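You operate a simulated robot arm through the tools that you are given. There is no shell and no other tool.

The job below is to be done with a simulated robot arm. You get a single attempt, and the scene is never put back.

Task
Turn the disc knob to 20. Then put the purple-band cup on the top shelf over the green bench. Then fetch the sugar cup and set it on the top of the black stand. Then take the red cup and leave it on the small shelf by the dip pipe. Then fetch the box from the back corner of the long bench and set it on top of the yellow pad there. Then take the orange chloride box on the top of the long bench and put it away on the top of the tun bench. Then take the green block and leave it on the wooden shelf over the taps. Do these in the order given. Set down upright: purple-band cup, sugar cup, red cup, box, orange chloride box.

The check looks at the end state, three seconds after you hand in, the way a careful person would. Anything else that was tipped, shoved, dropped, spilled or broken makes it a failure.

Robot
A 6-joint arm with a fingered hand on a trunk, on a base that moves. Base frame: it is fixed to the floor where the robot stands at the start and does not move with it; the origin is under the middle of the robot, x ahead of it, y to its left, z up. Lengths are in cm, angles in degrees, forces in N, time in s.
With the tool pointing down near the work surface it reaches from about 16 to 82 cm from the robot's upright axis, wherever it stands. Its first joint turns from -166.0 to 166.0 degrees. Places, roughly: box [-725, 75, 75]; disc knob [-40, -210, 90]; green block [-650, 125, 75]; orange chloride box [-650, 75, 75]; purple-band cup [25, -200, 100]; red cup (7x7x9 cm) [-750, -580, 80]; small shelf by the dip pipe (12x13 cm) [-602, -462, 62]; sugar cup [50, -125, 100]; top of the black stand (27x17 cm) [-126, 48, 60]; top of the tun bench [-790, -570, 70]; top shelf over the green bench (124x16 cm) [-10, 256, 158]; wooden shelf over the taps (117x13 cm) [-244, 402, 148]; yellow pad (7x10x4 cm) [-690, 80, 80]. Payload 4 kg.
Tool frame: the origin (TCP) lies between the finger pads and is the grasp point; the fingertips stand 2 cm ahead of it; z points along the fingers, y is the line along which they close. The gripper opens to 14 cm; its body begins 5.4 cm behind the TCP. The gripper is a hand of 3 fingers: y runs from the thumb to the fingers, the wrist lies at [0, 0, -21.5] in the tool frame, and closing takes about 1.5 s.
Orientation is told as [roll, pitch, yaw] about the base's x, y, z axes, in that order, counted from this pose: with the fingers straight down and closing along the base's y, the tool's x points along the base's -x, its y along +y and its z along -z.

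Tools
- The arm moves only by the tool apply_moves. Its argument "steps" is a list of rows, each a list of 6 numbers: the turn, a rotation vector about the base's x, y, z in degrees, then the shift along the base's x, y, z in cm. In form: [[ax, ay, az, dx, dy, dz], ...]. A call has 1 to 20 rows; each row is the pose to reach, as a shift and turn from the pose commanded when the call began. "grip" is the opening, from 0 (shut) to 1 (fully open), set as the call begins (left out, the last holds). Rows are played at 5 a second. More than 5 cm and 8.6 degrees between two rows, or a gripper value outside its range, and nothing of the call is played. A pose out of reach is approached as far as the arm can. The call stops where the force on the tool passes 40 N (or 10 N more than at its start, if that is more) or the arm is blocked; 0.2 s more then pass. Each finger travels about 4.5 cm/s and halts on what it meets, pressing with about 31 N; the grip force reading is that of the motor and also rises with nothing between the fingers. The clock runs only during rows and for 0.2 s after the last one: add rows that repeat a pose to give the fingers time. It gives the time, the measured TCP pose, the force on the tool (base axes), the opening and the grip force at its end, in the units of the frame above (readings bear some noise), with the torque about the TCP (base axes, N m) and any sound that the robot's microphone picked up.
- Cameras (640 x 400 px; columns grow to the right, rows downward): "scene" is now at [6.87, 17.83, 151.94]; the picture's right is [-0.13, -0.99, 0.00], its down [-0.58, 0.07, -0.81] and it looks along [0.80, -0.10, -0.59] (base axes); focal length 288 px, centre (320, 200). "wrist" rides on the gripper at [7.4, -4.3, -7.9] in the tool frame; the picture's right is [0.50, 0.87, 0.00], its down [-0.59, 0.34, -0.73] and it looks along [-0.64, 0.37, 0.68] (tool axes); focal length 275 px, centre (320, 200). There is no depth. A picture from a camera that has moved, and an enlarged one, comes with that camera's place and axes in the base frame and with its lens.
- snapshot(camera): a new picture of that camera. No time passes.
- lift_body(by): moves the trunk up (or, below 0, down) by that many cm; the arm and the scene camera ride with it, the base frame stays. It gives what a move gives, with no picture.
- roll_base(legs): drives the robot by 1 to 6 legs, each [ahead, left, turn to the left] in cm, cm and degrees, along the robot's own axes; the way and the turn of a leg run together, so that a leg with both is an arc; at most 150 cm and 180 degrees a leg. The arm and the cameras ride along, it lands a little off, and it stops where it bumps. It gives what a move gives.
- curl_fingers(finger1, finger2, thumb_bend): sets how far each is bent, from 0 (flat) to 1 (curled in); at 0.3 the hand is open as for a grip, at 0.7 the pads meet at the TCP. One left out holds its place. A second passes; each finger stops where it meets its share of the squeeze, and holds until it gets a number again. A gripper value or a shape takes the hand back. It gives what a move gives, with no picture; readings hold the bend of each and the force on the fingers (four entries, about 0 where the hand has none), thumb and palm.
- set_grasp(shape): the hand has 3 fingers and takes this shape, open, in about a second: jaw (thumb against the fingers, like two jaws); tri (thumb and two fingers); tip (a fingertip pinch); poke (one finger out to press); point (the index stretched); flat (the hand flat); cup (the hand cupped); fist (a fist). The gripper value then closes the fingers along that shape, each until it touches; the sizes above hold for jaw. It gives what a move gives, with no picture.
- aim_head(pan, tilt): turns the head with the scene camera to pan (to the left, within 120 degrees either way) and tilt (down, from -29 to 69), counted from straight ahead of the robot. It gives what a move gives.
- enlarge(camera, box): a new picture of the part [left, top, right, bottom] of that camera's present view, enlarged. No time passes.
- sign_off(): hands the job in; it is judged then, once.

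Places have to be worked out from the pictures, the camera data and where the tool is seen. Open the gripper and draw the arm clear of the work before you hand the job in, unless the task says otherwise.

The tools are called after "Call:" as name(argument=value, ...) on one line, values as JSON. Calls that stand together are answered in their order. apply_moves: Moves the arm, as the interface text tells. Its arguments: {"type":"object","properties":{"steps":{"type":"array"},"grip":{"type":"number"}},"required":["steps"]} The other tools are called the same way: lift_body (by) moves the trunk up or down; set_grasp (shape) gives the hand a shape; curl_fingers (finger1, finger2, thumb_bend) moves the fingers one by one; roll_base (legs) drives the base; aim_head (pan, tilt) turns the head that bears the scene camera; snapshot (camera) takes a picture; enlarge (camera, box) takes an enlarged picture of a part of a camera's view; sign_off () hands the job in.

At the start:

```text
time: 0.0
position: [47.04, -13.0, 112.7]
tool_rot: [0.0, 0.0, 0.0]
wrist_force: [0.3, -0.4, -0.1]
wrist_torque: [-0.01, -0.04, 0.0]
opening: 13.99
grasp_force: 0.0
shape: jaw
bend: [0.3, 0.3, 0.3]
finger forces: [0.1, 0.0, 0.0, 0.0, 0.0, 0.0]
trunk travel left (down, up): [-10.0, 49.0]
robot x, y, heading: [-0.09, 0.23, 0.0]
head pan, tilt (commanded): [-7.2, 36.1]
```

scene: 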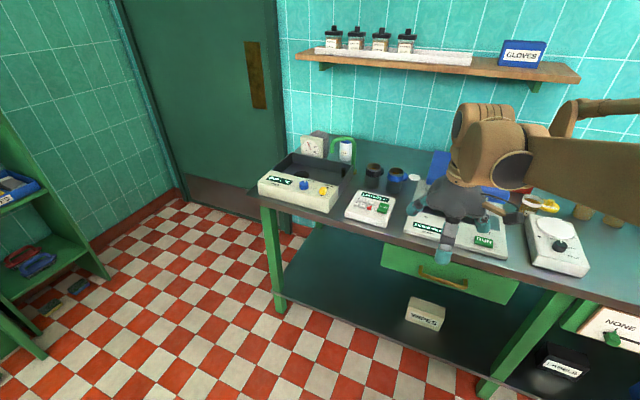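
wrist: 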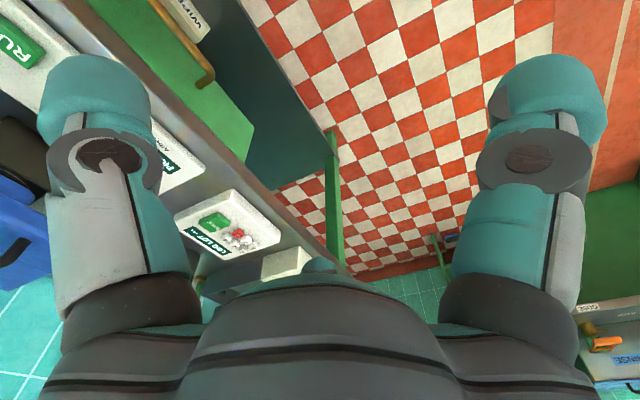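

I start by looking around the room; the first picture shows a green bench ahead, with devices on it. I turn the head to the right, toward the disc knob and the cups.

Call:
aim_head(pan=-70, tilt=30)

Call:
snapshot(camera="scene")

```text
time: 1.3
position: [47.05, -12.9, 112.8]
tool_rot: [0.0, 0.0, 0.1]
wrist_force: [-0.2, 0.4, -0.2]
wrist_torque: [0.0, 0.01, -0.03]
opening: 13.98
grasp_force: 0.1
shape: jaw
bend: [0.3, 0.3, 0.3]
finger forces: [0.0, 0.0, 0.0, 0.0, 0.0, 0.1]
trunk travel left (down, up): [-10.0, 49.0]
robot x, y, heading: [0.34, -0.34, -0.0]
head pan, tilt (commanded): [-70.0, 30.0]
```

```text
taken
camera scene: at [1.3, 10.43, 152.89], right [-0.94, -0.34, 0.0], down [-0.17, 0.47, -0.87], along [0.3, -0.81, -0.5], focal length 288 px, centre (320, 200)
```

scene: 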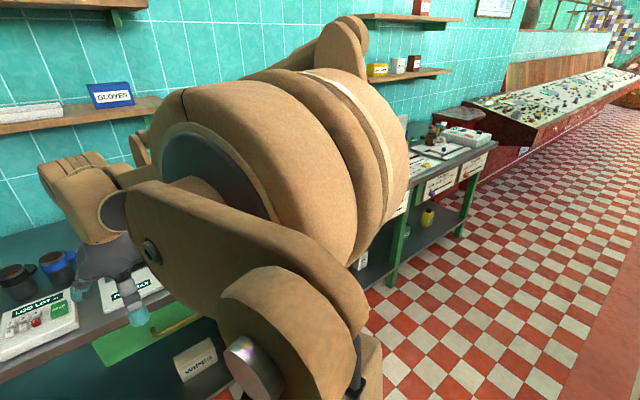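

The arm hides much of that view, so I look the other ways for an overview.

Call:
aim_head(pan=-120, tilt=20)

Call:
snapshot(camera="scene")

Call:
aim_head(pan=60, tilt=20)

Call:
snapshot(camera="scene")

Call:
aim_head(pan=120, tilt=20)

Call:
snapshot(camera="scene")

```text
time: 2.5
position: [46.86, -12.97, 112.72]
tool_rot: [0.0, 0.0, 0.0]
wrist_force: [0.8, 0.5, -0.5]
wrist_torque: [-0.02, 0.0, 0.0]
opening: 13.99
grasp_force: 0.0
shape: jaw
bend: [0.3, 0.3, 0.3]
finger forces: [0.0, 0.0, 0.1, 0.0, 0.1, 0.0]
trunk travel left (down, up): [-10.0, 49.0]
robot x, y, heading: [-0.12, 0.01, -0.2]
head pan, tilt (commanded): [-120.0, 20.0]
```

```text
taken
camera scene: at [-6.45, 10.85, 154.5], right [-0.87, 0.5, 0.0], down [0.17, 0.3, -0.94], along [-0.47, -0.81, -0.34], focal length 288 px, centre (320, 200)
```

scene: 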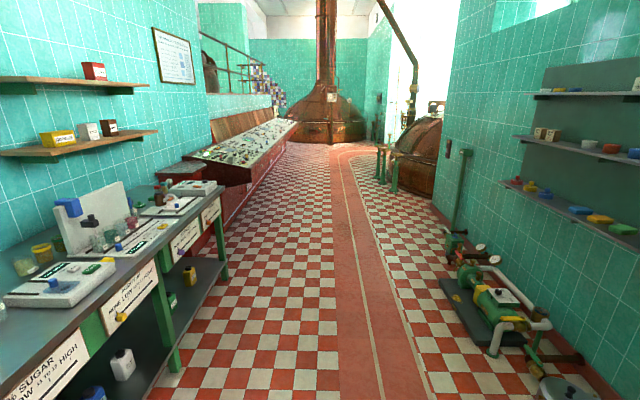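

```text
time: 5.2
position: [47.13, -12.94, 112.63]
tool_rot: [-0.1, 0.0, 0.0]
wrist_force: [-0.1, -1.3, -0.2]
wrist_torque: [-0.03, 0.0, -0.02]
opening: 13.98
grasp_force: 0.1
shape: jaw
bend: [0.3, 0.3, 0.3]
finger forces: [0.0, 0.0, 0.0, 0.0, 0.0, 0.1]
trunk travel left (down, up): [-10.0, 49.0]
robot x, y, heading: [0.22, -0.28, -0.1]
head pan, tilt (commanded): [60.0, 20.0]
```

```text
taken
camera scene: at [2.86, 26.99, 154.5], right [0.87, -0.5, 0.0], down [-0.17, -0.3, -0.94], along [0.47, 0.81, -0.34], focal length 288 px, centre (320, 200)
```

scene: 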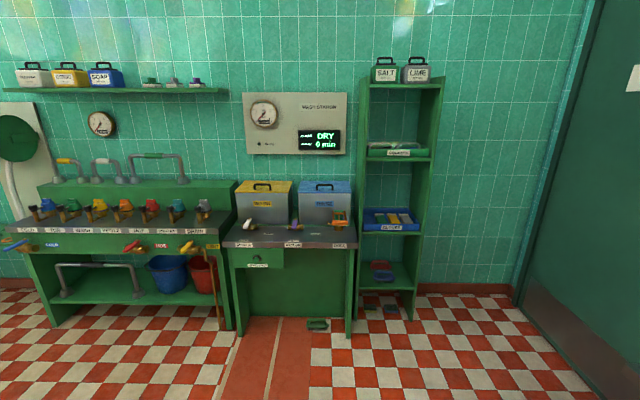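

```text
time: 6.5
position: [47.03, -12.93, 112.67]
tool_rot: [0.0, 0.0, 0.0]
wrist_force: [0.4, 0.0, 1.2]
wrist_torque: [0.0, 0.0, -0.06]
opening: 14.01
grasp_force: 0.0
shape: jaw
bend: [0.3, 0.3, 0.3]
finger forces: [0.1, 0.0, 0.0, 0.0, 0.1, 0.0]
trunk travel left (down, up): [-10.0, 49.0]
robot x, y, heading: [-0.07, -0.07, 0.0]
head pan, tilt (commanded): [120.0, 20.0]
```

```text
taken
camera scene: at [-6.45, 26.99, 154.5], right [0.87, 0.5, 0.0], down [0.17, -0.3, -0.94], along [-0.47, 0.81, -0.34], focal length 288 px, centre (320, 200)
```

scene: 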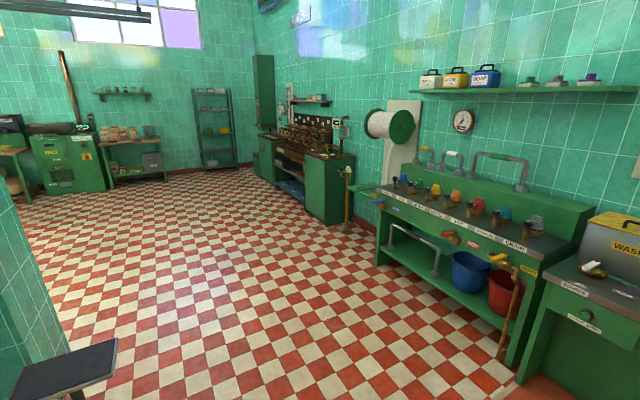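

The room's walls are turned about 30° from the base frame, with the cup bench at heading −30° and the corridor running to −120°. I turn to face the bench, back off a bit, and look at the bench.

Call:
roll_base(legs=[[0, 0, -30], [-15, 0, 0], [0, -120, 0]])

Call:
aim_head(pan=20, tilt=35)

Call:
snapshot(camera="scene")

Call:
aim_head(pan=-80, tilt=30)

Call:
snapshot(camera="scene")

```text
time: 15.0
position: [-38.4, -131.15, 112.8]
tool_rot: [-0.1, 0.1, -29.7]
wrist_force: [-0.8, 0.9, -0.3]
wrist_torque: [-0.02, -0.01, 0.02]
opening: 13.97
grasp_force: 0.1
shape: jaw
bend: [0.3, 0.3, 0.3]
finger forces: [0.1, 0.0, 0.0, 0.0, 0.0, 0.1]
trunk travel left (down, up): [-10.0, 49.0]
robot x, y, heading: [-72.8, -96.56, -30.0]
head pan, tilt (commanded): [120.0, 20.0]
```

```text
time: 16.8
position: [-38.35, -131.08, 112.63]
tool_rot: [0.0, -0.1, -29.8]
wrist_force: [-0.1, -0.8, -0.5]
wrist_torque: [0.0, 0.0, -0.01]
opening: 13.97
grasp_force: 0.0
shape: jaw
bend: [0.3, 0.3, 0.3]
finger forces: [0.0, 0.0, 0.0, 0.0, 0.1, 0.0]
trunk travel left (down, up): [-10.0, 49.0]
robot x, y, heading: [-72.99, -96.49, -29.9]
head pan, tilt (commanded): [20.0, 35.0]
```

```text
taken
camera scene: at [-56.14, -80.62, 152.11], right [-0.17, -0.99, 0.0], down [-0.57, 0.1, -0.82], along [0.81, -0.14, -0.57], focal length 288 px, centre (320, 200)
```

scene: 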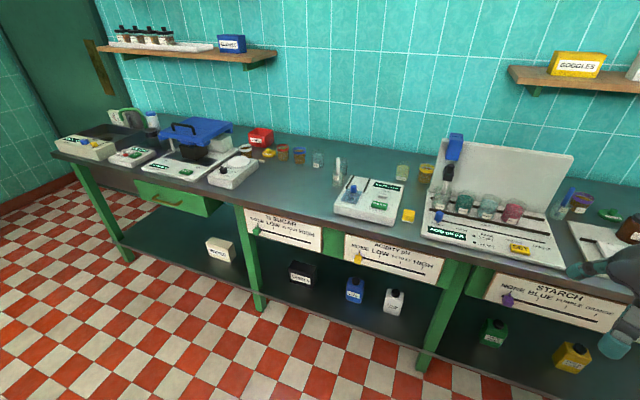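

```text
time: 18.5
position: [-38.31, -131.19, 112.83]
tool_rot: [0.0, -0.1, -29.8]
wrist_force: [0.2, 0.3, -0.3]
wrist_torque: [0.01, 0.01, 0.02]
opening: 13.99
grasp_force: 0.1
shape: jaw
bend: [0.3, 0.3, 0.3]
finger forces: [0.0, 0.0, 0.0, 0.0, 0.0, 0.0]
trunk travel left (down, up): [-10.0, 49.0]
robot x, y, heading: [-72.78, -96.42, -29.9]
head pan, tilt (commanded): [-80.0, 30.0]
```

```text
taken
camera scene: at [-67.87, -87.64, 152.89], right [-0.94, 0.34, 0.0], down [0.17, 0.47, -0.87], along [-0.29, -0.82, -0.5], focal length 288 px, centre (320, 200)
```

scene: 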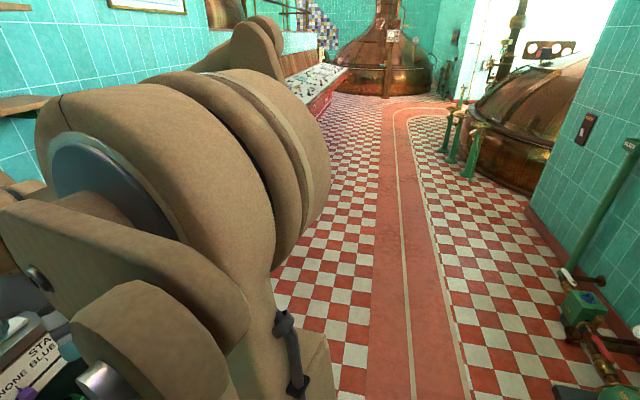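

I need to see the right end of the bench, where the disc knob should be. I drive another metre along the corridor and look back left.

Call:
roll_base(legs=[[0, -100, 0]])

Call:
aim_head(pan=20, tilt=35)

Call:
snapshot(camera="scene")

Call:
enlarge(camera="scene", box=[320, 100, 640, 300])

Call:
enlarge(camera="scene", box=[80, 100, 400, 300])

```text
time: 23.8
position: [-89.02, -219.1, 112.7]
tool_rot: [0.1, 0.0, -30.1]
wrist_force: [0.5, -0.9, 0.6]
wrist_torque: [0.01, 0.03, 0.01]
opening: 14.01
grasp_force: 0.1
shape: jaw
bend: [0.3, 0.3, 0.3]
finger forces: [0.0, 0.0, 0.0, 0.0, 0.0, 0.1]
trunk travel left (down, up): [-10.0, 49.0]
robot x, y, heading: [-123.58, -184.23, -30.2]
head pan, tilt (commanded): [-80.0, 30.0]
```

```text
time: 25.5
position: [-89.07, -219.06, 112.7]
tool_rot: [0.0, 0.0, -30.0]
wrist_force: [-1.2, 0.5, 0.0]
wrist_torque: [0.0, 0.01, -0.01]
opening: 14.0
grasp_force: 0.0
shape: jaw
bend: [0.3, 0.3, 0.3]
finger forces: [0.0, 0.1, 0.0, 0.1, 0.0, 0.0]
trunk travel left (down, up): [-10.0, 49.0]
robot x, y, heading: [-123.04, -184.18, -30.3]
head pan, tilt (commanded): [20.0, 35.0]
```

```text
taken
camera scene: at [-106.56, -168.5, 152.11], right [-0.18, -0.98, 0.0], down [-0.56, 0.1, -0.82], along [0.81, -0.14, -0.57], focal length 288 px, centre (320, 200)
```

scene: 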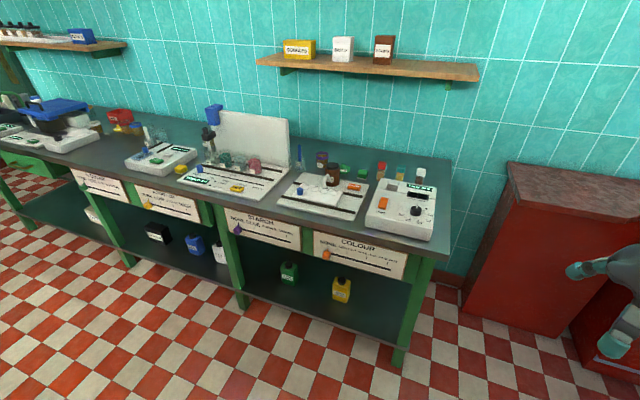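

```text
2.00 times, centred on (480, 200) of scene
camera zoom: at [-106.56, -168.5, 152.11], right [-0.18, -0.98, 0.0], down [-0.56, 0.1, -0.82], along [0.81, -0.14, -0.57], focal length 575 px, centre (0, 200)
```

zoom: 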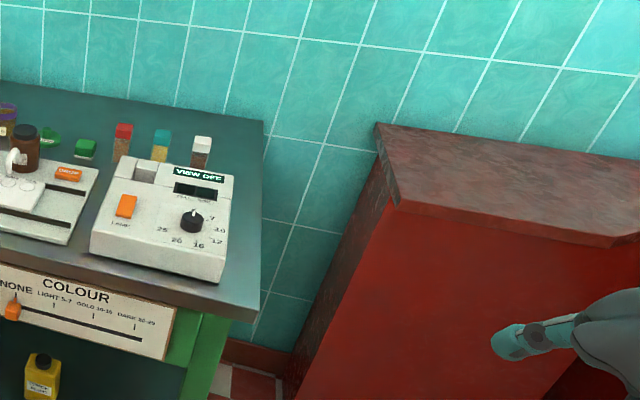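

```text
2.00 times, centred on (240, 200) of scene
camera zoom: at [-106.56, -168.5, 152.11], right [-0.18, -0.98, 0.0], down [-0.56, 0.1, -0.82], along [0.81, -0.14, -0.57], focal length 575 px, centre (480, 200)
```

zoom: 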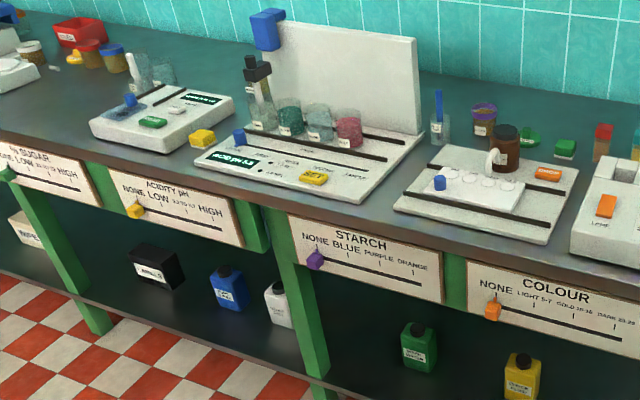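

The black disc knob sits on the comparator at the bench's right end, near [-35, -214, 93]. I raise the arm a little, drive closer and look at the dial.

Call:
apply_moves(steps=[[0, 0, 0, 0, 0, 4], [0, 0, 0, 0, 0, 8], [0, 0, 0, 0, 0, 12], [0, 0, 0, 0, 0, 12]])

Call:
roll_base(legs=[[22, 0, 0]])

Call:
aim_head(pan=-2, tilt=40)

Call:
snapshot(camera="scene")

Call:
snapshot(camera="wrist")

```text
time: 26.5
position: [-89.03, -219.08, 124.82]
tool_rot: [0.0, 0.0, -30.1]
wrist_force: [0.8, 0.1, 0.5]
wrist_torque: [-0.04, -0.01, 0.02]
opening: 14.02
grasp_force: 0.1
shape: jaw
bend: [0.3, 0.3, 0.3]
finger forces: [0.1, 0.1, 0.0, 0.1, 0.1, 0.0]
trunk travel left (down, up): [-10.0, 49.0]
robot x, y, heading: [-123.36, -184.1, -30.2]
head pan, tilt (commanded): [20.0, 35.0]
```

```text
time: 28.2
position: [-70.03, -230.0, 124.66]
tool_rot: [-0.1, 0.1, -30.0]
wrist_force: [0.4, 1.2, -0.4]
wrist_torque: [0.02, 0.04, -0.03]
opening: 14.01
grasp_force: 0.1
shape: jaw
bend: [0.3, 0.3, 0.3]
finger forces: [0.1, 0.0, 0.0, 0.0, 0.0, 0.1]
trunk travel left (down, up): [-10.0, 49.0]
robot x, y, heading: [-104.14, -195.18, -30.1]
head pan, tilt (commanded): [20.0, 35.0]
```

```text
time: 29.1
position: [-70.06, -230.08, 124.74]
tool_rot: [0.0, 0.0, -30.1]
wrist_force: [-0.1, 0.5, -0.6]
wrist_torque: [0.04, 0.01, -0.02]
opening: 13.98
grasp_force: 0.1
shape: jaw
bend: [0.3, 0.3, 0.3]
finger forces: [0.0, 0.0, 0.1, 0.0, 0.0, 0.0]
trunk travel left (down, up): [-10.0, 49.0]
robot x, y, heading: [-104.44, -195.28, -30.0]
head pan, tilt (commanded): [-2.0, 40.0]
```

```text
taken
camera scene: at [-89.05, -182.45, 151.36], right [-0.53, -0.85, 0.0], down [-0.54, 0.34, -0.77], along [0.65, -0.41, -0.64], focal length 288 px, centre (320, 200)
```

scene: 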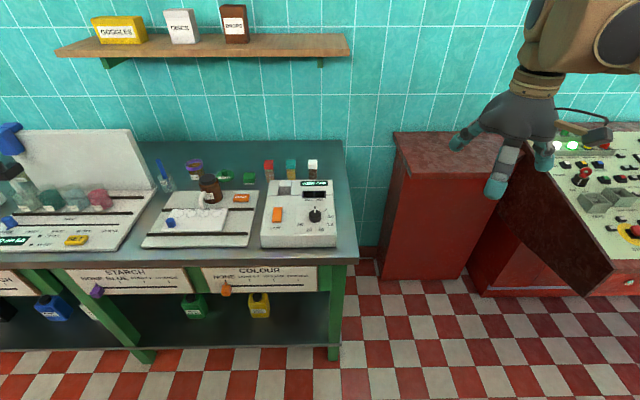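

```text
taken
camera wrist: at [-78.72, -230.06, 132.68], right [0.0, 1.0, 0.0], down [0.68, 0.0, 0.73], along [0.73, 0.0, -0.68], focal length 275 px, centre (320, 200)
```

wrist: 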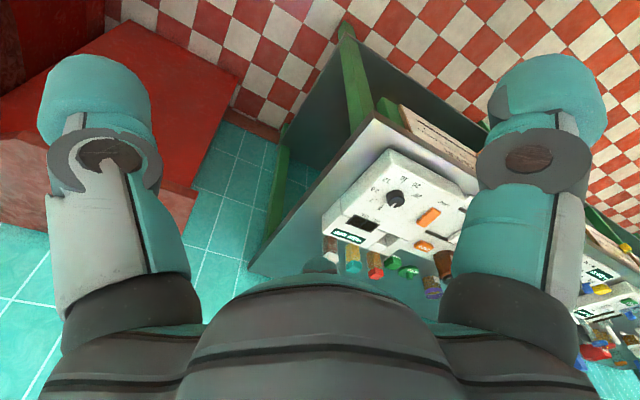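

Call:
enlarge(camera="scene", box=[250, 160, 350, 250])

Call:
enlarge(camera="wrist", box=[320, 140, 480, 260])

```text
4.44 times, centred on (300, 205) of scene
camera zoom: at [-89.05, -182.45, 151.36], right [-0.53, -0.85, 0.0], down [-0.54, 0.34, -0.77], along [0.65, -0.41, -0.64], focal length 1279 px, centre (409, 178)
```

zoom: 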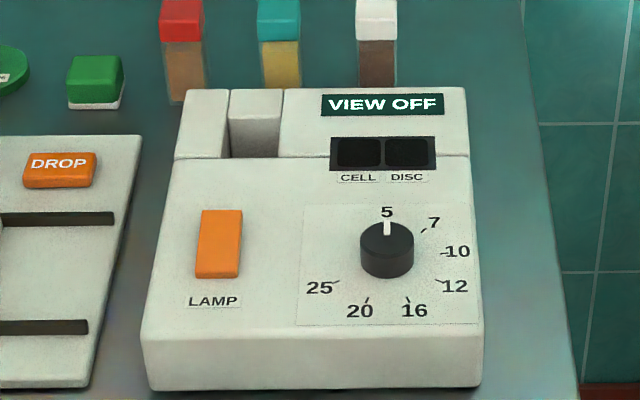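

```text
3.33 times, centred on (400, 200) of wrist
camera zoom: at [-78.72, -230.06, 132.68], right [0.0, 1.0, 0.0], down [0.68, 0.0, 0.73], along [0.73, 0.0, -0.68], focal length 918 px, centre (53, 200)
```

zoom: 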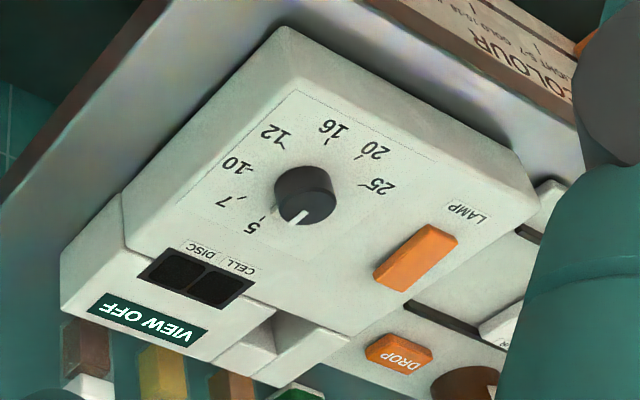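

The dial points to 5 and the marks run clockwise in about 40° steps (5, 7, 10, 12, 16, 20, 25), so 20 needs roughly 200° clockwise. Triangulating puts the knob top at about [-36.0, -214.2, 94.2], 3.5 cm wide. I move above it with the hand half open and pre-turned.

Call:
apply_moves(steps=[[0, 0, 5.5, 3.78, 1.76, 0], [0, 0, 11, 7.56, 3.52, 0], [0, 0, 16.5, 11.34, 5.28, 0], [0, 0, 22, 15.12, 7.04, 0], [0, 0, 27.5, 18.9, 8.8, 0], [0, 0, 33, 22.68, 10.56, 0], [0, 0, 38.5, 26.46, 12.32, 0], [0, 0, 44, 30.24, 14.08, 0], [0, 0, 50, 34.05, 15.85, 0], [0, 0, 50, 34.05, 15.85, -4], [0, 0, 50, 34.05, 15.85, -8], [0, 0, 50, 34.05, 15.85, -12], [0, 0, 50, 34.05, 15.85, -16], [0, 0, 50, 34.05, 15.85, -16]], grip=0.5)

Call:
snapshot(camera="wrist")

Call:
snapshot(camera="scene")

```text
time: 32.1
position: [-36.0, -214.25, 108.71]
tool_rot: [0.0, 0.0, 20.0]
wrist_force: [-0.6, -0.3, -0.5]
wrist_torque: [0.0, -0.02, 0.0]
opening: 7.02
grasp_force: 0.1
shape: jaw
bend: [0.34, 0.34, 0.33]
finger forces: [0.1, 0.0, 0.0, 0.1, 0.0, 0.0]
trunk travel left (down, up): [-10.0, 49.0]
robot x, y, heading: [-104.08, -195.4, -30.1]
head pan, tilt (commanded): [-2.0, 40.0]
```

```text
taken
camera wrist: at [-41.63, -220.84, 116.53], right [-0.77, 0.64, 0.0], down [0.44, 0.52, 0.73], along [0.47, 0.56, -0.68], focal length 275 px, centre (320, 200)
```

wrist: 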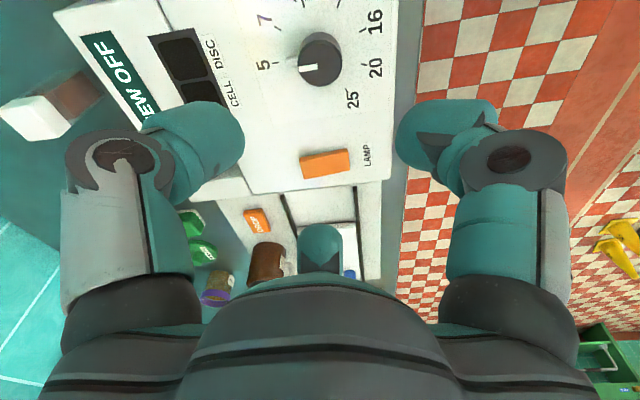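

```text
taken
camera scene: at [-89.02, -182.45, 151.36], right [-0.53, -0.85, 0.0], down [-0.54, 0.34, -0.77], along [0.65, -0.41, -0.64], focal length 288 px, centre (320, 200)
```

scene: 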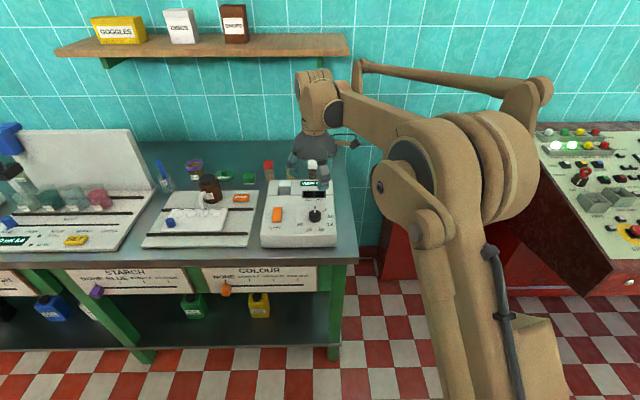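

The knob lines up with the hand's axis within a couple of millimetres. I lower until the fingertips straddle the knob just above the panel.

Call:
apply_moves(steps=[[0, 0, 0, 0, 0, -3], [0, 0, 0, 0, 0, -6], [0, 0, 0, 0, 0, -9], [0, 0, 0, 0, 0, -11], [0, 0, 0, 0, 0, -12.5], [0, 0, 0, 0, 0, -13.5], [0, 0, 0, 0, 0, -13.5]])

Call:
snapshot(camera="wrist")

Call:
enlarge(camera="scene", box=[250, 150, 350, 250])

```text
time: 33.7
position: [-35.99, -214.25, 95.2]
tool_rot: [0.0, 0.0, 19.9]
wrist_force: [-0.1, 0.6, -0.7]
wrist_torque: [-0.02, 0.0, 0.03]
opening: 7.02
grasp_force: 0.1
shape: jaw
bend: [0.34, 0.34, 0.33]
finger forces: [0.1, 0.0, 0.0, 0.1, 0.0, 0.0]
trunk travel left (down, up): [-10.0, 49.0]
robot x, y, heading: [-104.53, -195.12, -30.0]
head pan, tilt (commanded): [-2.0, 40.0]
```

```text
taken
camera wrist: at [-41.58, -220.77, 103.09], right [-0.76, 0.64, 0.0], down [0.44, 0.52, 0.73], along [0.47, 0.56, -0.68], focal length 275 px, centre (320, 200)
```

wrist: 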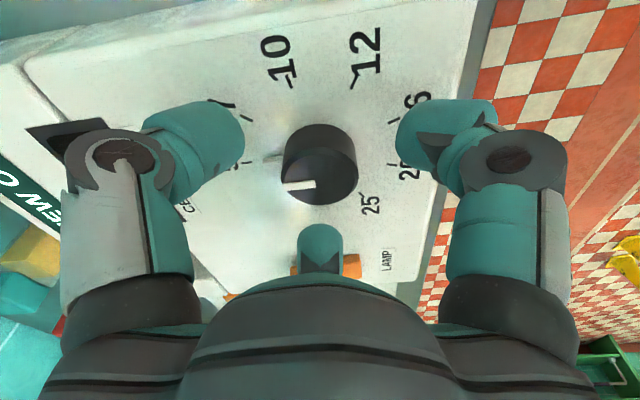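

```text
4.00 times, centred on (300, 200) of scene
camera zoom: at [-89.02, -182.46, 151.35], right [-0.53, -0.85, 0.0], down [-0.54, 0.34, -0.77], along [0.65, -0.41, -0.64], focal length 1151 px, centre (400, 200)
```

zoom: 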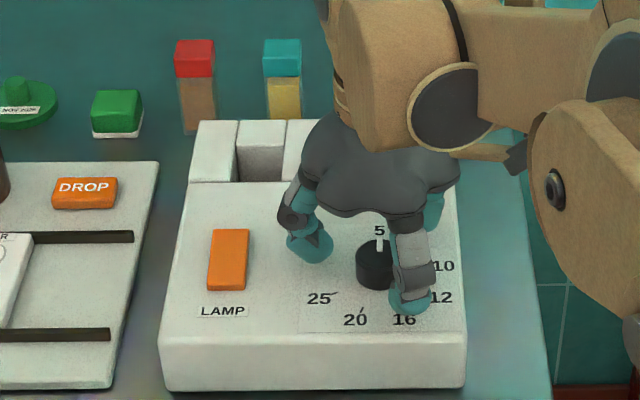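

The knob sits centred between thumb and fingers. A three-finger chuck should suit a round knob better, so I rise a bit and switch to the "tri" shape to see its layout.

Call:
apply_moves(steps=[[0, 0, 0, 0, 0, 4], [0, 0, 0, 0, 0, 8], [0, 0, 0, 0, 0, 10], [0, 0, 0, 0, 0, 10]])

Call:
set_grasp(shape="tri")

Call:
snapshot(camera="wrist")

Call:
apply_moves(steps=[[0, 0, 0, 0, 0, 0], [0, 0, 0, 0, 0, 0], [0, 0, 0, 0, 0, 0], [0, 0, 0, 0, 0, 0]], grip=0.5)

Call:
snapshot(camera="wrist")

```text
time: 34.7
position: [-36.03, -214.07, 105.18]
tool_rot: [0.0, 0.0, 19.9]
wrist_force: [0.2, -0.3, -0.3]
wrist_torque: [0.01, -0.01, -0.04]
opening: 7.04
grasp_force: 0.1
shape: jaw
bend: [0.34, 0.34, 0.33]
finger forces: [0.0, 0.0, 0.0, 0.1, 0.0, 0.0]
trunk travel left (down, up): [-10.0, 49.0]
robot x, y, heading: [-104.3, -195.47, -30.3]
head pan, tilt (commanded): [-2.0, 40.0]
```

```text
time: 35.6
position: [-36.03, -214.13, 105.17]
tool_rot: [0.0, 0.0, 19.8]
wrist_force: [0.1, -0.1, -0.5]
wrist_torque: [0.0, 0.01, 0.03]
opening: 13.99
grasp_force: 0.0
shape: tri
bend: [0.3, 0.3, 0.3]
finger forces: [0.0, 0.0, 0.0, 0.1, 0.0, 0.0]
trunk travel left (down, up): [-10.0, 49.0]
robot x, y, heading: [-104.45, -195.24, -30.0]
head pan, tilt (commanded): [-2.0, 40.0]
```

```text
taken
camera wrist: at [-41.64, -220.78, 113.12], right [-0.76, 0.64, 0.0], down [0.44, 0.52, 0.73], along [0.47, 0.56, -0.68], focal length 275 px, centre (320, 200)
```

wrist: 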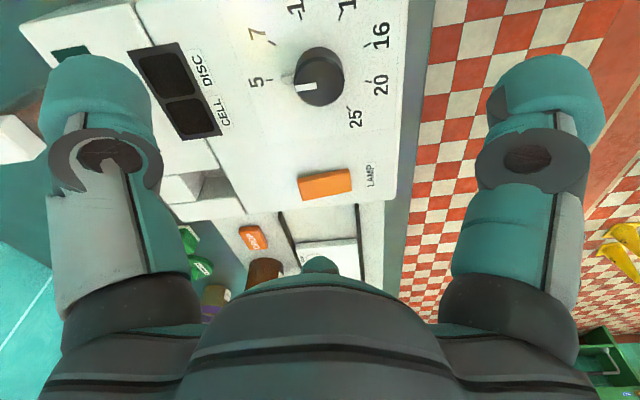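

```text
time: 36.6
position: [-35.96, -214.12, 105.19]
tool_rot: [0.0, 0.0, 19.8]
wrist_force: [-0.3, 0.3, -0.1]
wrist_torque: [0.01, 0.03, 0.0]
opening: 7.05
grasp_force: 0.0
shape: tri
bend: [0.34, 0.34, 0.33]
finger forces: [0.0, 0.0, 0.0, 0.0, 0.1, 0.0]
trunk travel left (down, up): [-10.0, 49.0]
robot x, y, heading: [-104.07, -194.98, -30.1]
head pan, tilt (commanded): [-2.0, 40.0]
```

```text
taken
camera wrist: at [-41.64, -220.78, 113.12], right [-0.77, 0.64, 0.0], down [0.44, 0.52, 0.73], along [0.47, 0.56, -0.68], focal length 275 px, centre (320, 200)
```

wrist: 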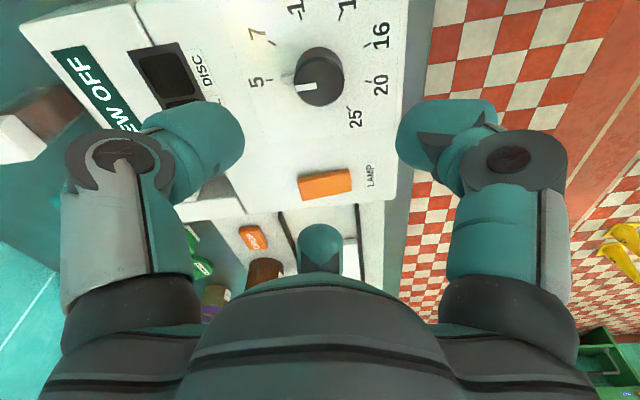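

The "tri" layout looks the same as "jaw" on this hand, so I simply go down again and close on the knob.

Call:
apply_moves(steps=[[0, 0, 0, 0, 0, -4], [0, 0, 0, 0, 0, -7], [0, 0, 0, 0, 0, -9], [0, 0, 0, 0, 0, -10], [0, 0, 0, 0, 0, -10]])

Call:
apply_moves(steps=[[0, 0, 0, 0, 0, 0], [0, 0, 0, 0, 0, 0], [0, 0, 0, 0, 0, 0], [0, 0, 0, 0, 0, 0], [0, 0, 0, 0, 0, 0], [0, 0, 0, 0, 0, 0], [0, 0, 0, 0, 0, 0], [0, 0, 0, 0, 0, 0]], grip=0)

Call:
snapshot(camera="wrist")

```text
time: 37.8
position: [-35.88, -214.13, 95.18]
tool_rot: [0.0, 0.0, 19.8]
wrist_force: [-0.5, 0.7, 0.6]
wrist_torque: [0.02, -0.01, 0.01]
opening: 7.04
grasp_force: 0.0
shape: tri
bend: [0.34, 0.34, 0.33]
finger forces: [0.0, 0.0, 0.0, 0.0, 0.0, 0.1]
trunk travel left (down, up): [-10.0, 49.0]
robot x, y, heading: [-104.08, -195.32, -30.0]
head pan, tilt (commanded): [-2.0, 40.0]
```

```text
time: 39.7
position: [-36.16, -214.08, 95.41]
tool_rot: [-0.2, -0.1, 19.9]
wrist_force: [1.4, -0.4, 17.7]
wrist_torque: [0.1, -0.04, -0.01]
opening: 2.47
grasp_force: 30.4
shape: tri
bend: [0.97, 0.98, 0.52]
finger forces: [28.5, 31.4, 0.1, 0.1, 27.4, 0.1]
trunk travel left (down, up): [-10.0, 49.0]
robot x, y, heading: [-104.36, -195.11, -30.3]
head pan, tilt (commanded): [-2.0, 40.0]
stopped in row 8: the force on the tool passed its limit at 41 N (the readings are from after the stop); the commanded pose is now the measured one
```

```text
taken
camera wrist: at [-41.63, -220.68, 103.34], right [-0.77, 0.64, 0.0], down [0.43, 0.52, 0.74], along [0.47, 0.56, -0.68], focal length 275 px, centre (320, 200)
```

wrist: 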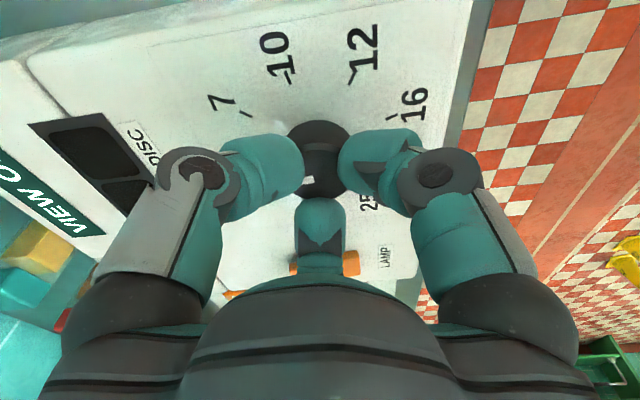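

The hand closed with some upward force (about 18 N). I look closer at how the fingers sit on the knob.

Call:
enlarge(camera="wrist", box=[220, 90, 420, 270])

Call:
enlarge(camera="scene", box=[290, 170, 350, 240])

```text
2.22 times, centred on (320, 180) of wrist
camera zoom: at [-41.63, -220.68, 103.34], right [-0.77, 0.64, 0.0], down [0.43, 0.52, 0.74], along [0.47, 0.56, -0.68], focal length 612 px, centre (320, 244)
```

zoom: 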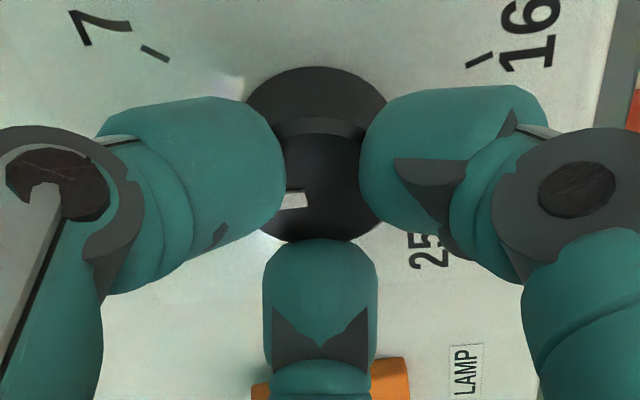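

```text
5.71 times, centred on (320, 205) of scene
camera zoom: at [-89.18, -182.41, 151.35], right [-0.53, -0.85, 0.0], down [-0.54, 0.34, -0.77], along [0.65, -0.41, -0.64], focal length 1644 px, centre (320, 171)
```

zoom: 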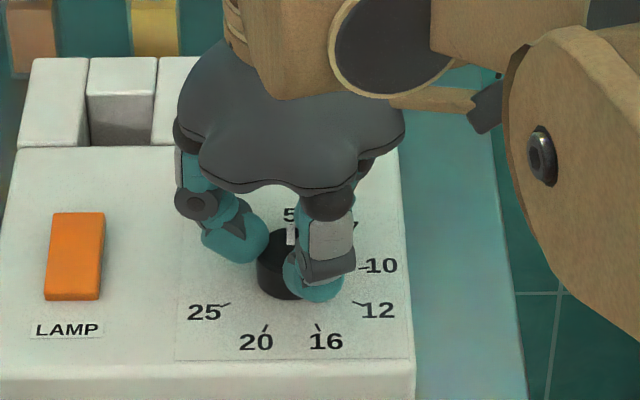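

The three fingers hold the knob evenly around its rim. I now turn clockwise by about 70° in small rows.

Call:
apply_moves(steps=[[0, 0, -7, 0, 0, 0], [0, 0, -14, 0, 0, 0], [0, 0, -21, 0, 0, 0], [0, 0, -28, 0, 0, 0], [0, 0, -35, 0, 0, 0], [0, 0, -42, 0, 0, 0], [0, 0, -49, 0, 0, 0], [0, 0, -56, 0, 0, 0], [0, 0, -63, 0, 0, 0], [0, 0, -70, 0, 0, 0], [0, 0, -70, 0, 0, 0]])

Call:
enlarge(camera="wrist", box=[220, 90, 420, 270])

Call:
enlarge(camera="scene", box=[290, 170, 350, 240])

```text
time: 42.2
position: [-35.89, -214.04, 95.42]
tool_rot: [0.0, -0.2, -50.0]
wrist_force: [1.2, 1.1, 16.2]
wrist_torque: [0.06, -0.13, -0.05]
opening: 2.47
grasp_force: 30.8
shape: tri
bend: [0.97, 0.97, 0.52]
finger forces: [28.2, 31.2, 0.0, 0.0, 27.3, 0.0]
trunk travel left (down, up): [-10.0, 49.0]
robot x, y, heading: [-103.75, -195.04, -29.9]
head pan, tilt (commanded): [-2.0, 40.0]
stopped in row 11: the force on the tool passed its limit at 40 N (the readings are from after the stop); the commanded pose is now the measured one
```

```text
2.22 times, centred on (320, 180) of wrist
camera zoom: at [-44.09, -211.07, 103.33], right [0.34, 0.94, 0.0], down [0.64, -0.23, 0.74], along [0.69, -0.25, -0.68], focal length 612 px, centre (320, 244)
```

zoom: 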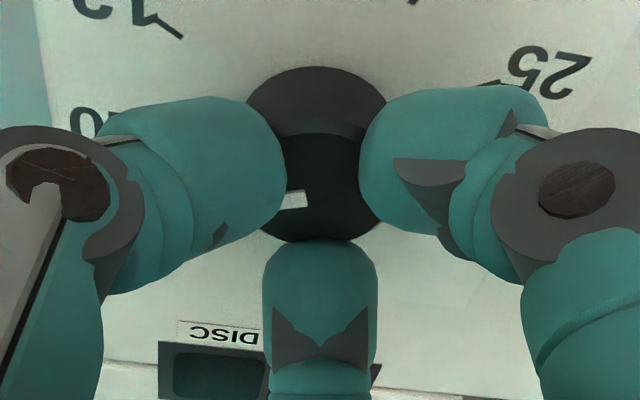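

```text
5.71 times, centred on (320, 205) of scene
camera zoom: at [-89.15, -182.37, 151.34], right [-0.53, -0.85, 0.0], down [-0.54, 0.34, -0.77], along [0.65, -0.41, -0.64], focal length 1644 px, centre (320, 171)
```

zoom: 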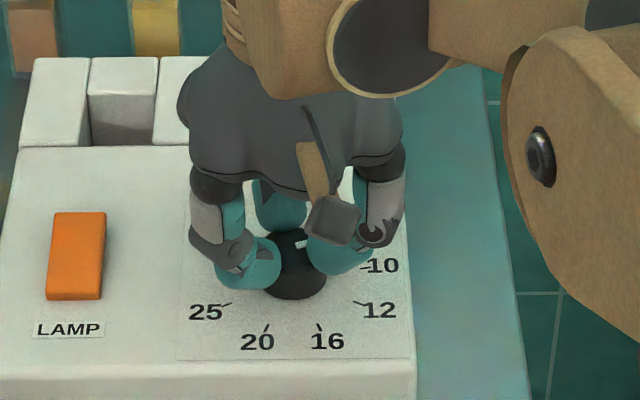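

The knob followed the full 70° (pointer now between 7 and 10). I keep turning in the same grip, easing up by 2 mm to relieve the upward force.

Call:
apply_moves(steps=[[0, 0, -6.5, 0, 0, 0.2], [0, 0, -13, 0, 0, 0.2], [0, 0, -19.5, 0, 0, 0.2], [0, 0, -26, 0, 0, 0.2], [0, 0, -32.5, 0, 0, 0.2], [0, 0, -39, 0, 0, 0.2], [0, 0, -45.5, 0, 0, 0.2], [0, 0, -52, 0, 0, 0.2], [0, 0, -58.5, 0, 0, 0.2], [0, 0, -65, 0, 0, 0.2]])

Call:
enlarge(camera="scene", box=[290, 170, 350, 240])

Call:
snapshot(camera="wrist")

```text
time: 44.4
position: [-35.86, -213.99, 95.62]
tool_rot: [0.1, -0.2, -115.1]
wrist_force: [0.5, 6.9, -7.3]
wrist_torque: [0.15, -0.06, 0.02]
opening: 2.38
grasp_force: 31.1
shape: tri
bend: [0.96, 0.51, 0.52]
finger forces: [24.2, 23.0, 0.0, 0.0, 19.0, 0.0]
trunk travel left (down, up): [-10.0, 49.0]
robot x, y, heading: [-104.12, -195.58, -30.4]
head pan, tilt (commanded): [-2.0, 40.0]
```

```text
5.71 times, centred on (320, 205) of scene
camera zoom: at [-88.9, -182.38, 151.33], right [-0.53, -0.85, 0.0], down [-0.55, 0.34, -0.77], along [0.65, -0.41, -0.64], focal length 1644 px, centre (320, 171)
```

zoom: 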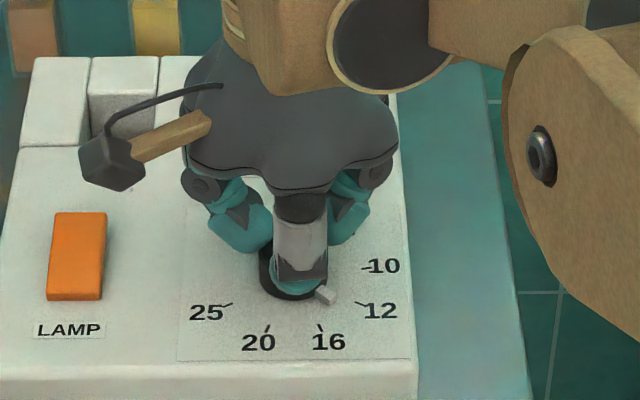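

```text
taken
camera wrist: at [-36.6, -205.51, 103.4], right [1.0, 0.08, 0.0], down [0.06, -0.67, 0.74], along [0.06, -0.73, -0.68], focal length 275 px, centre (320, 200)
```

wrist: 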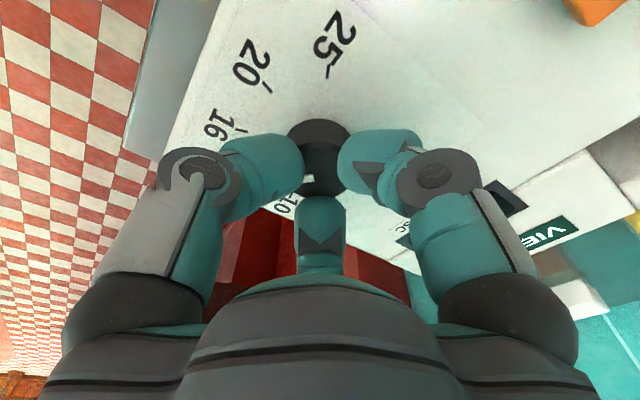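

The pointer has reached about 135° (between 12 and 16). I turn the remaining ~65°.

Call:
apply_moves(steps=[[0, 0, -6.5, 0, 0, 0], [0, 0, -13, 0, 0, 0], [0, 0, -19.5, 0, 0, 0], [0, 0, -26, 0, 0, 0], [0, 0, -32.5, 0, 0, 0], [0, 0, -39, 0, 0, 0], [0, 0, -45.5, 0, 0, 0], [0, 0, -52, 0, 0, 0], [0, 0, -58.5, 0, 0, 0], [0, 0, -65, 0, 0, 0], [0, 0, -65, 0, 0, 0]])

Call:
enlarge(camera="scene", box=[290, 170, 350, 240])

Call:
enlarge(camera="wrist", box=[220, 90, 420, 270])

```text
time: 46.8
position: [-35.74, -214.13, 95.54]
tool_rot: [0.0, -0.1, 179.9]
wrist_force: [10.5, -3.0, 2.4]
wrist_torque: [-0.12, -0.29, 0.02]
opening: 2.36
grasp_force: 30.7
shape: tri
bend: [0.96, 0.51, 0.52]
finger forces: [27.9, 23.5, 0.1, 0.0, 20.2, 0.0]
trunk travel left (down, up): [-10.0, 49.0]
robot x, y, heading: [-104.39, -195.26, -30.1]
head pan, tilt (commanded): [-2.0, 40.0]
```

```text
5.71 times, centred on (320, 205) of scene
camera zoom: at [-88.87, -182.48, 151.34], right [-0.53, -0.85, 0.0], down [-0.55, 0.34, -0.77], along [0.65, -0.41, -0.64], focal length 1644 px, centre (320, 171)
```

zoom: 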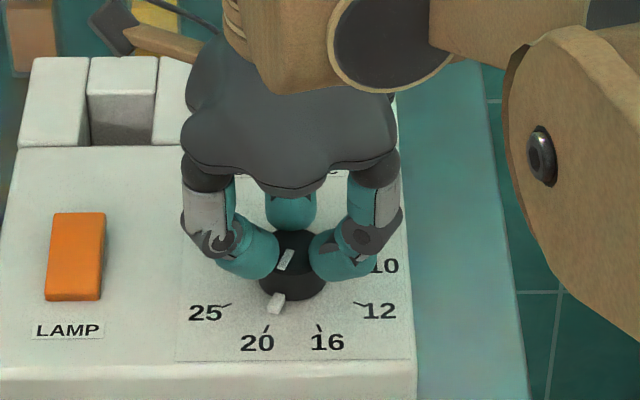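

```text
2.22 times, centred on (320, 180) of wrist
camera zoom: at [-28.43, -209.92, 103.39], right [0.5, -0.87, 0.0], down [-0.59, -0.34, 0.74], along [-0.64, -0.36, -0.68], focal length 612 px, centre (320, 244)
```

zoom: 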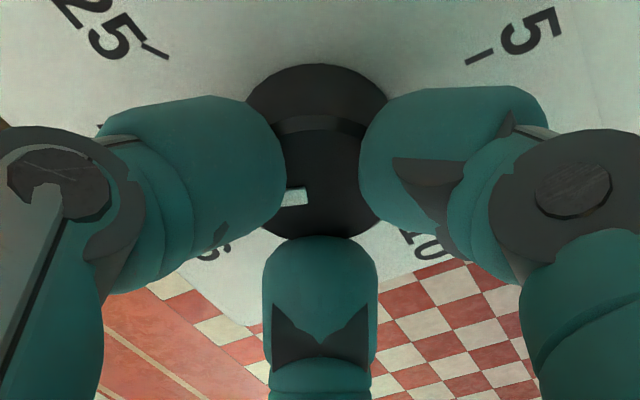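

The pointer appears aimed at the 20 tick. I release gently, rise, and check the dial.

Call:
apply_moves(steps=[[0, 0, 0, 0, 0, 0], [0, 0, 0, 0, 0, 0], [0, 0, 0, 0, 0, 0], [0, 0, 0, 0, 0, 0], [0, 0, 0, 0, 0, 0], [0, 0, 0, 0, 0, 0], [0, 0, 0, 0, 0, 3], [0, 0, 0, 0, 0, 7], [0, 0, 0, 0, 0, 11], [0, 0, 0, 0, 0, 15], [0, 0, 0, 0, 0, 15]], grip=0.5)

Call:
enlarge(camera="scene", box=[290, 170, 350, 240])

Call:
snapshot(camera="wrist")

```text
time: 49.2
position: [-35.85, -214.18, 110.66]
tool_rot: [0.0, 0.0, 179.9]
wrist_force: [0.0, 0.0, 0.4]
wrist_torque: [0.03, -0.03, -0.02]
opening: 6.95
grasp_force: 0.0
shape: tri
bend: [0.34, 0.34, 0.33]
finger forces: [0.0, 0.0, 0.0, 0.0, 0.0, 0.1]
trunk travel left (down, up): [-10.0, 49.0]
robot x, y, heading: [-104.43, -194.96, -29.9]
head pan, tilt (commanded): [-2.0, 40.0]
```

```text
5.71 times, centred on (320, 205) of scene
camera zoom: at [-88.99, -182.45, 151.35], right [-0.53, -0.85, 0.0], down [-0.55, 0.34, -0.77], along [0.65, -0.41, -0.64], focal length 1644 px, centre (320, 171)
```

zoom: 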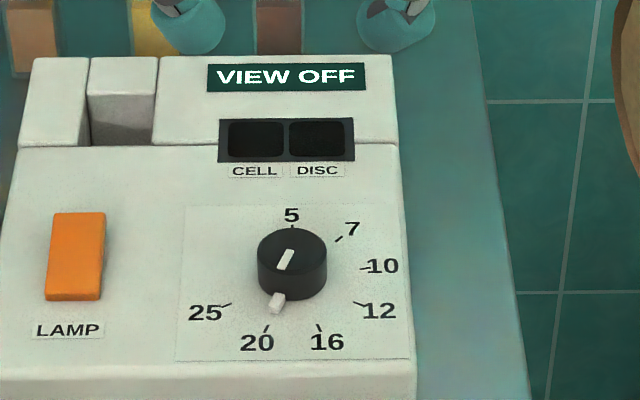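

```text
taken
camera wrist: at [-28.56, -209.96, 118.46], right [0.5, -0.87, 0.0], down [-0.59, -0.34, 0.74], along [-0.64, -0.37, -0.68], focal length 275 px, centre (320, 200)
```

wrist: 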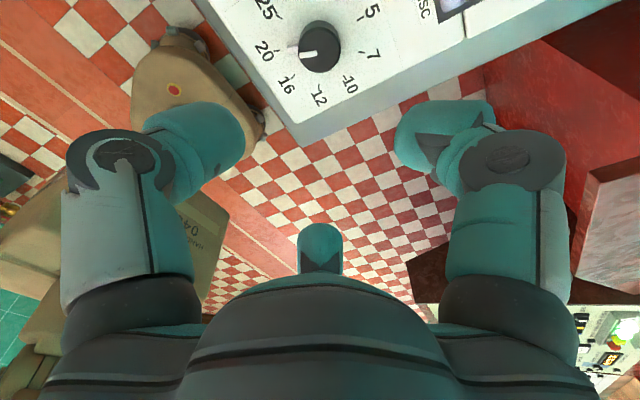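

I zoom in further to check the pointer's angle against the 20 mark.

Call:
enlarge(camera="scene", box=[304, 194, 334, 218])

Call:
enlarge(camera="wrist", box=[240, 0, 400, 110])

```text
16.00 times, centred on (319, 206) of scene
camera zoom: at [-88.99, -182.45, 151.35], right [-0.53, -0.85, 0.0], down [-0.55, 0.34, -0.77], along [0.65, -0.41, -0.64], focal length 4603 px, centre (336, 104)
```

zoom: 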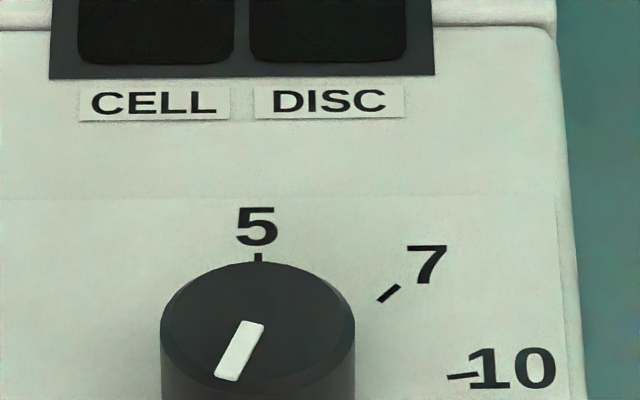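

```text
3.64 times, centred on (320, 55) of wrist
camera zoom: at [-28.56, -209.96, 118.46], right [0.5, -0.87, 0.0], down [-0.59, -0.34, 0.74], along [-0.64, -0.37, -0.68], focal length 1001 px, centre (320, 727)
```

zoom: 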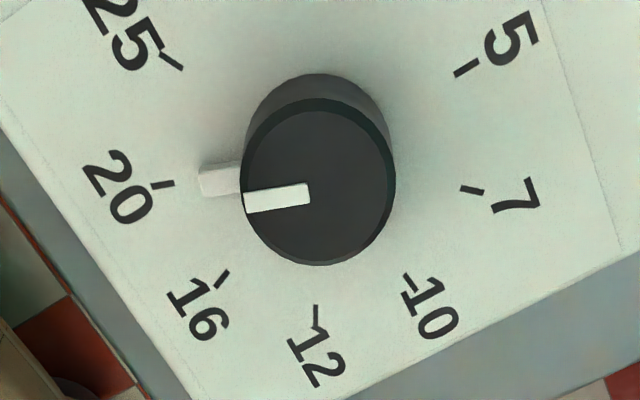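

The dial now reads 20 in both views. Next I raise the hand and unwind the wrist, then look at the purple-band cup.

Call:
apply_moves(steps=[[0, 0, 0, 0, 0, 4], [0, 0, 8, 0, 0, 8], [0, 0, 16, 0, 0, 12], [0, 0, 24, 0, 0, 12], [0, 0, 32, 0, 0, 12], [0, 0, 40, 0, 0, 12], [0, 0, 48, 0, 0, 12], [0, 0, 56, 0, 0, 12], [0, 0, 64, 0, 0, 12], [0, 0, 72, 0, 0, 12], [0, 0, 80, 0, 0, 12], [0, 0, 88, 0, 0, 12], [0, 0, 96, 0, 0, 12], [0, 0, 104, 0, 0, 12], [0, 0, 112, 0, 0, 12], [0, 0, 120, 0, 0, 12], [0, 0, 128, 0, 0, 12], [0, 0, 136, 0, 0, 12], [0, 0, 143, 0, 0, 12], [0, 0, 150, 0, 0, 12]])

Call:
enlarge(camera="scene", box=[130, 140, 270, 250])

Call:
snapshot(camera="scene")

```text
time: 53.4
position: [-35.91, -214.08, 122.59]
tool_rot: [-0.1, -0.2, -30.1]
wrist_force: [0.2, 0.0, 0.3]
wrist_torque: [-0.01, 0.01, 0.02]
opening: 6.98
grasp_force: 0.0
shape: tri
bend: [0.34, 0.34, 0.33]
finger forces: [0.0, 0.0, 0.1, 0.1, 0.0, 0.0]
trunk travel left (down, up): [-10.0, 49.0]
robot x, y, heading: [-104.16, -195.25, -30.0]
head pan, tilt (commanded): [-2.0, 40.0]
```

```text
3.64 times, centred on (200, 195) of scene
camera zoom: at [-89.0, -182.45, 151.35], right [-0.53, -0.85, 0.0], down [-0.55, 0.34, -0.77], along [0.65, -0.41, -0.64], focal length 1046 px, centre (756, 218)
```

zoom: 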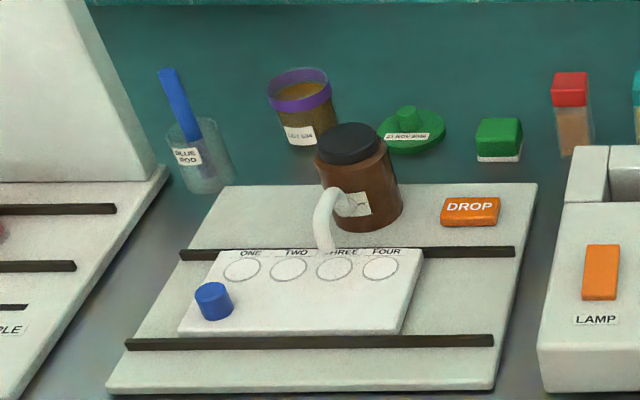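

```text
taken
camera scene: at [-89.0, -182.45, 151.35], right [-0.53, -0.85, 0.0], down [-0.55, 0.34, -0.77], along [0.65, -0.41, -0.64], focal length 288 px, centre (320, 200)
```

scene: 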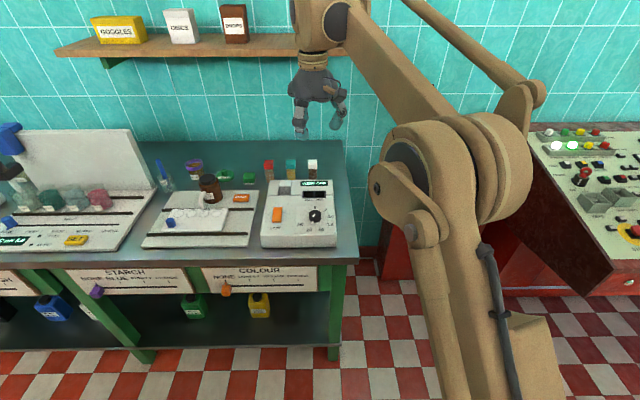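

The purple-band cup (holding a brown sample) stands behind the brown bottle, with the blue-rod beaker on its left and a green lid on its right. I take a wrist picture to triangulate it.

Call:
snapshot(camera="wrist")

Call:
enlarge(camera="scene", box=[160, 145, 230, 195])

```text
taken
camera wrist: at [-44.52, -214.13, 130.45], right [0.0, 1.0, 0.0], down [0.68, 0.0, 0.74], along [0.74, 0.0, -0.68], focal length 275 px, centre (320, 200)
```

wrist: 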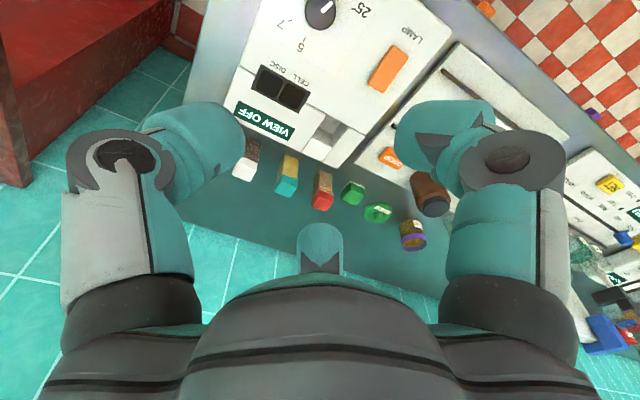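

```text
8.00 times, centred on (195, 170) of scene
camera zoom: at [-89.0, -182.45, 151.35], right [-0.53, -0.85, 0.0], down [-0.55, 0.34, -0.77], along [0.65, -0.41, -0.64], focal length 2302 px, centre (1320, 440)
```

zoom: 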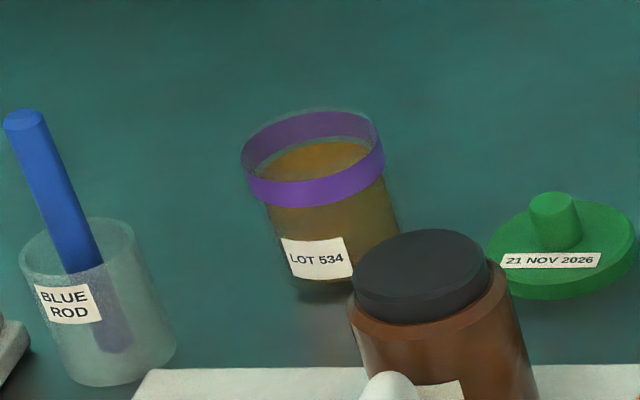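

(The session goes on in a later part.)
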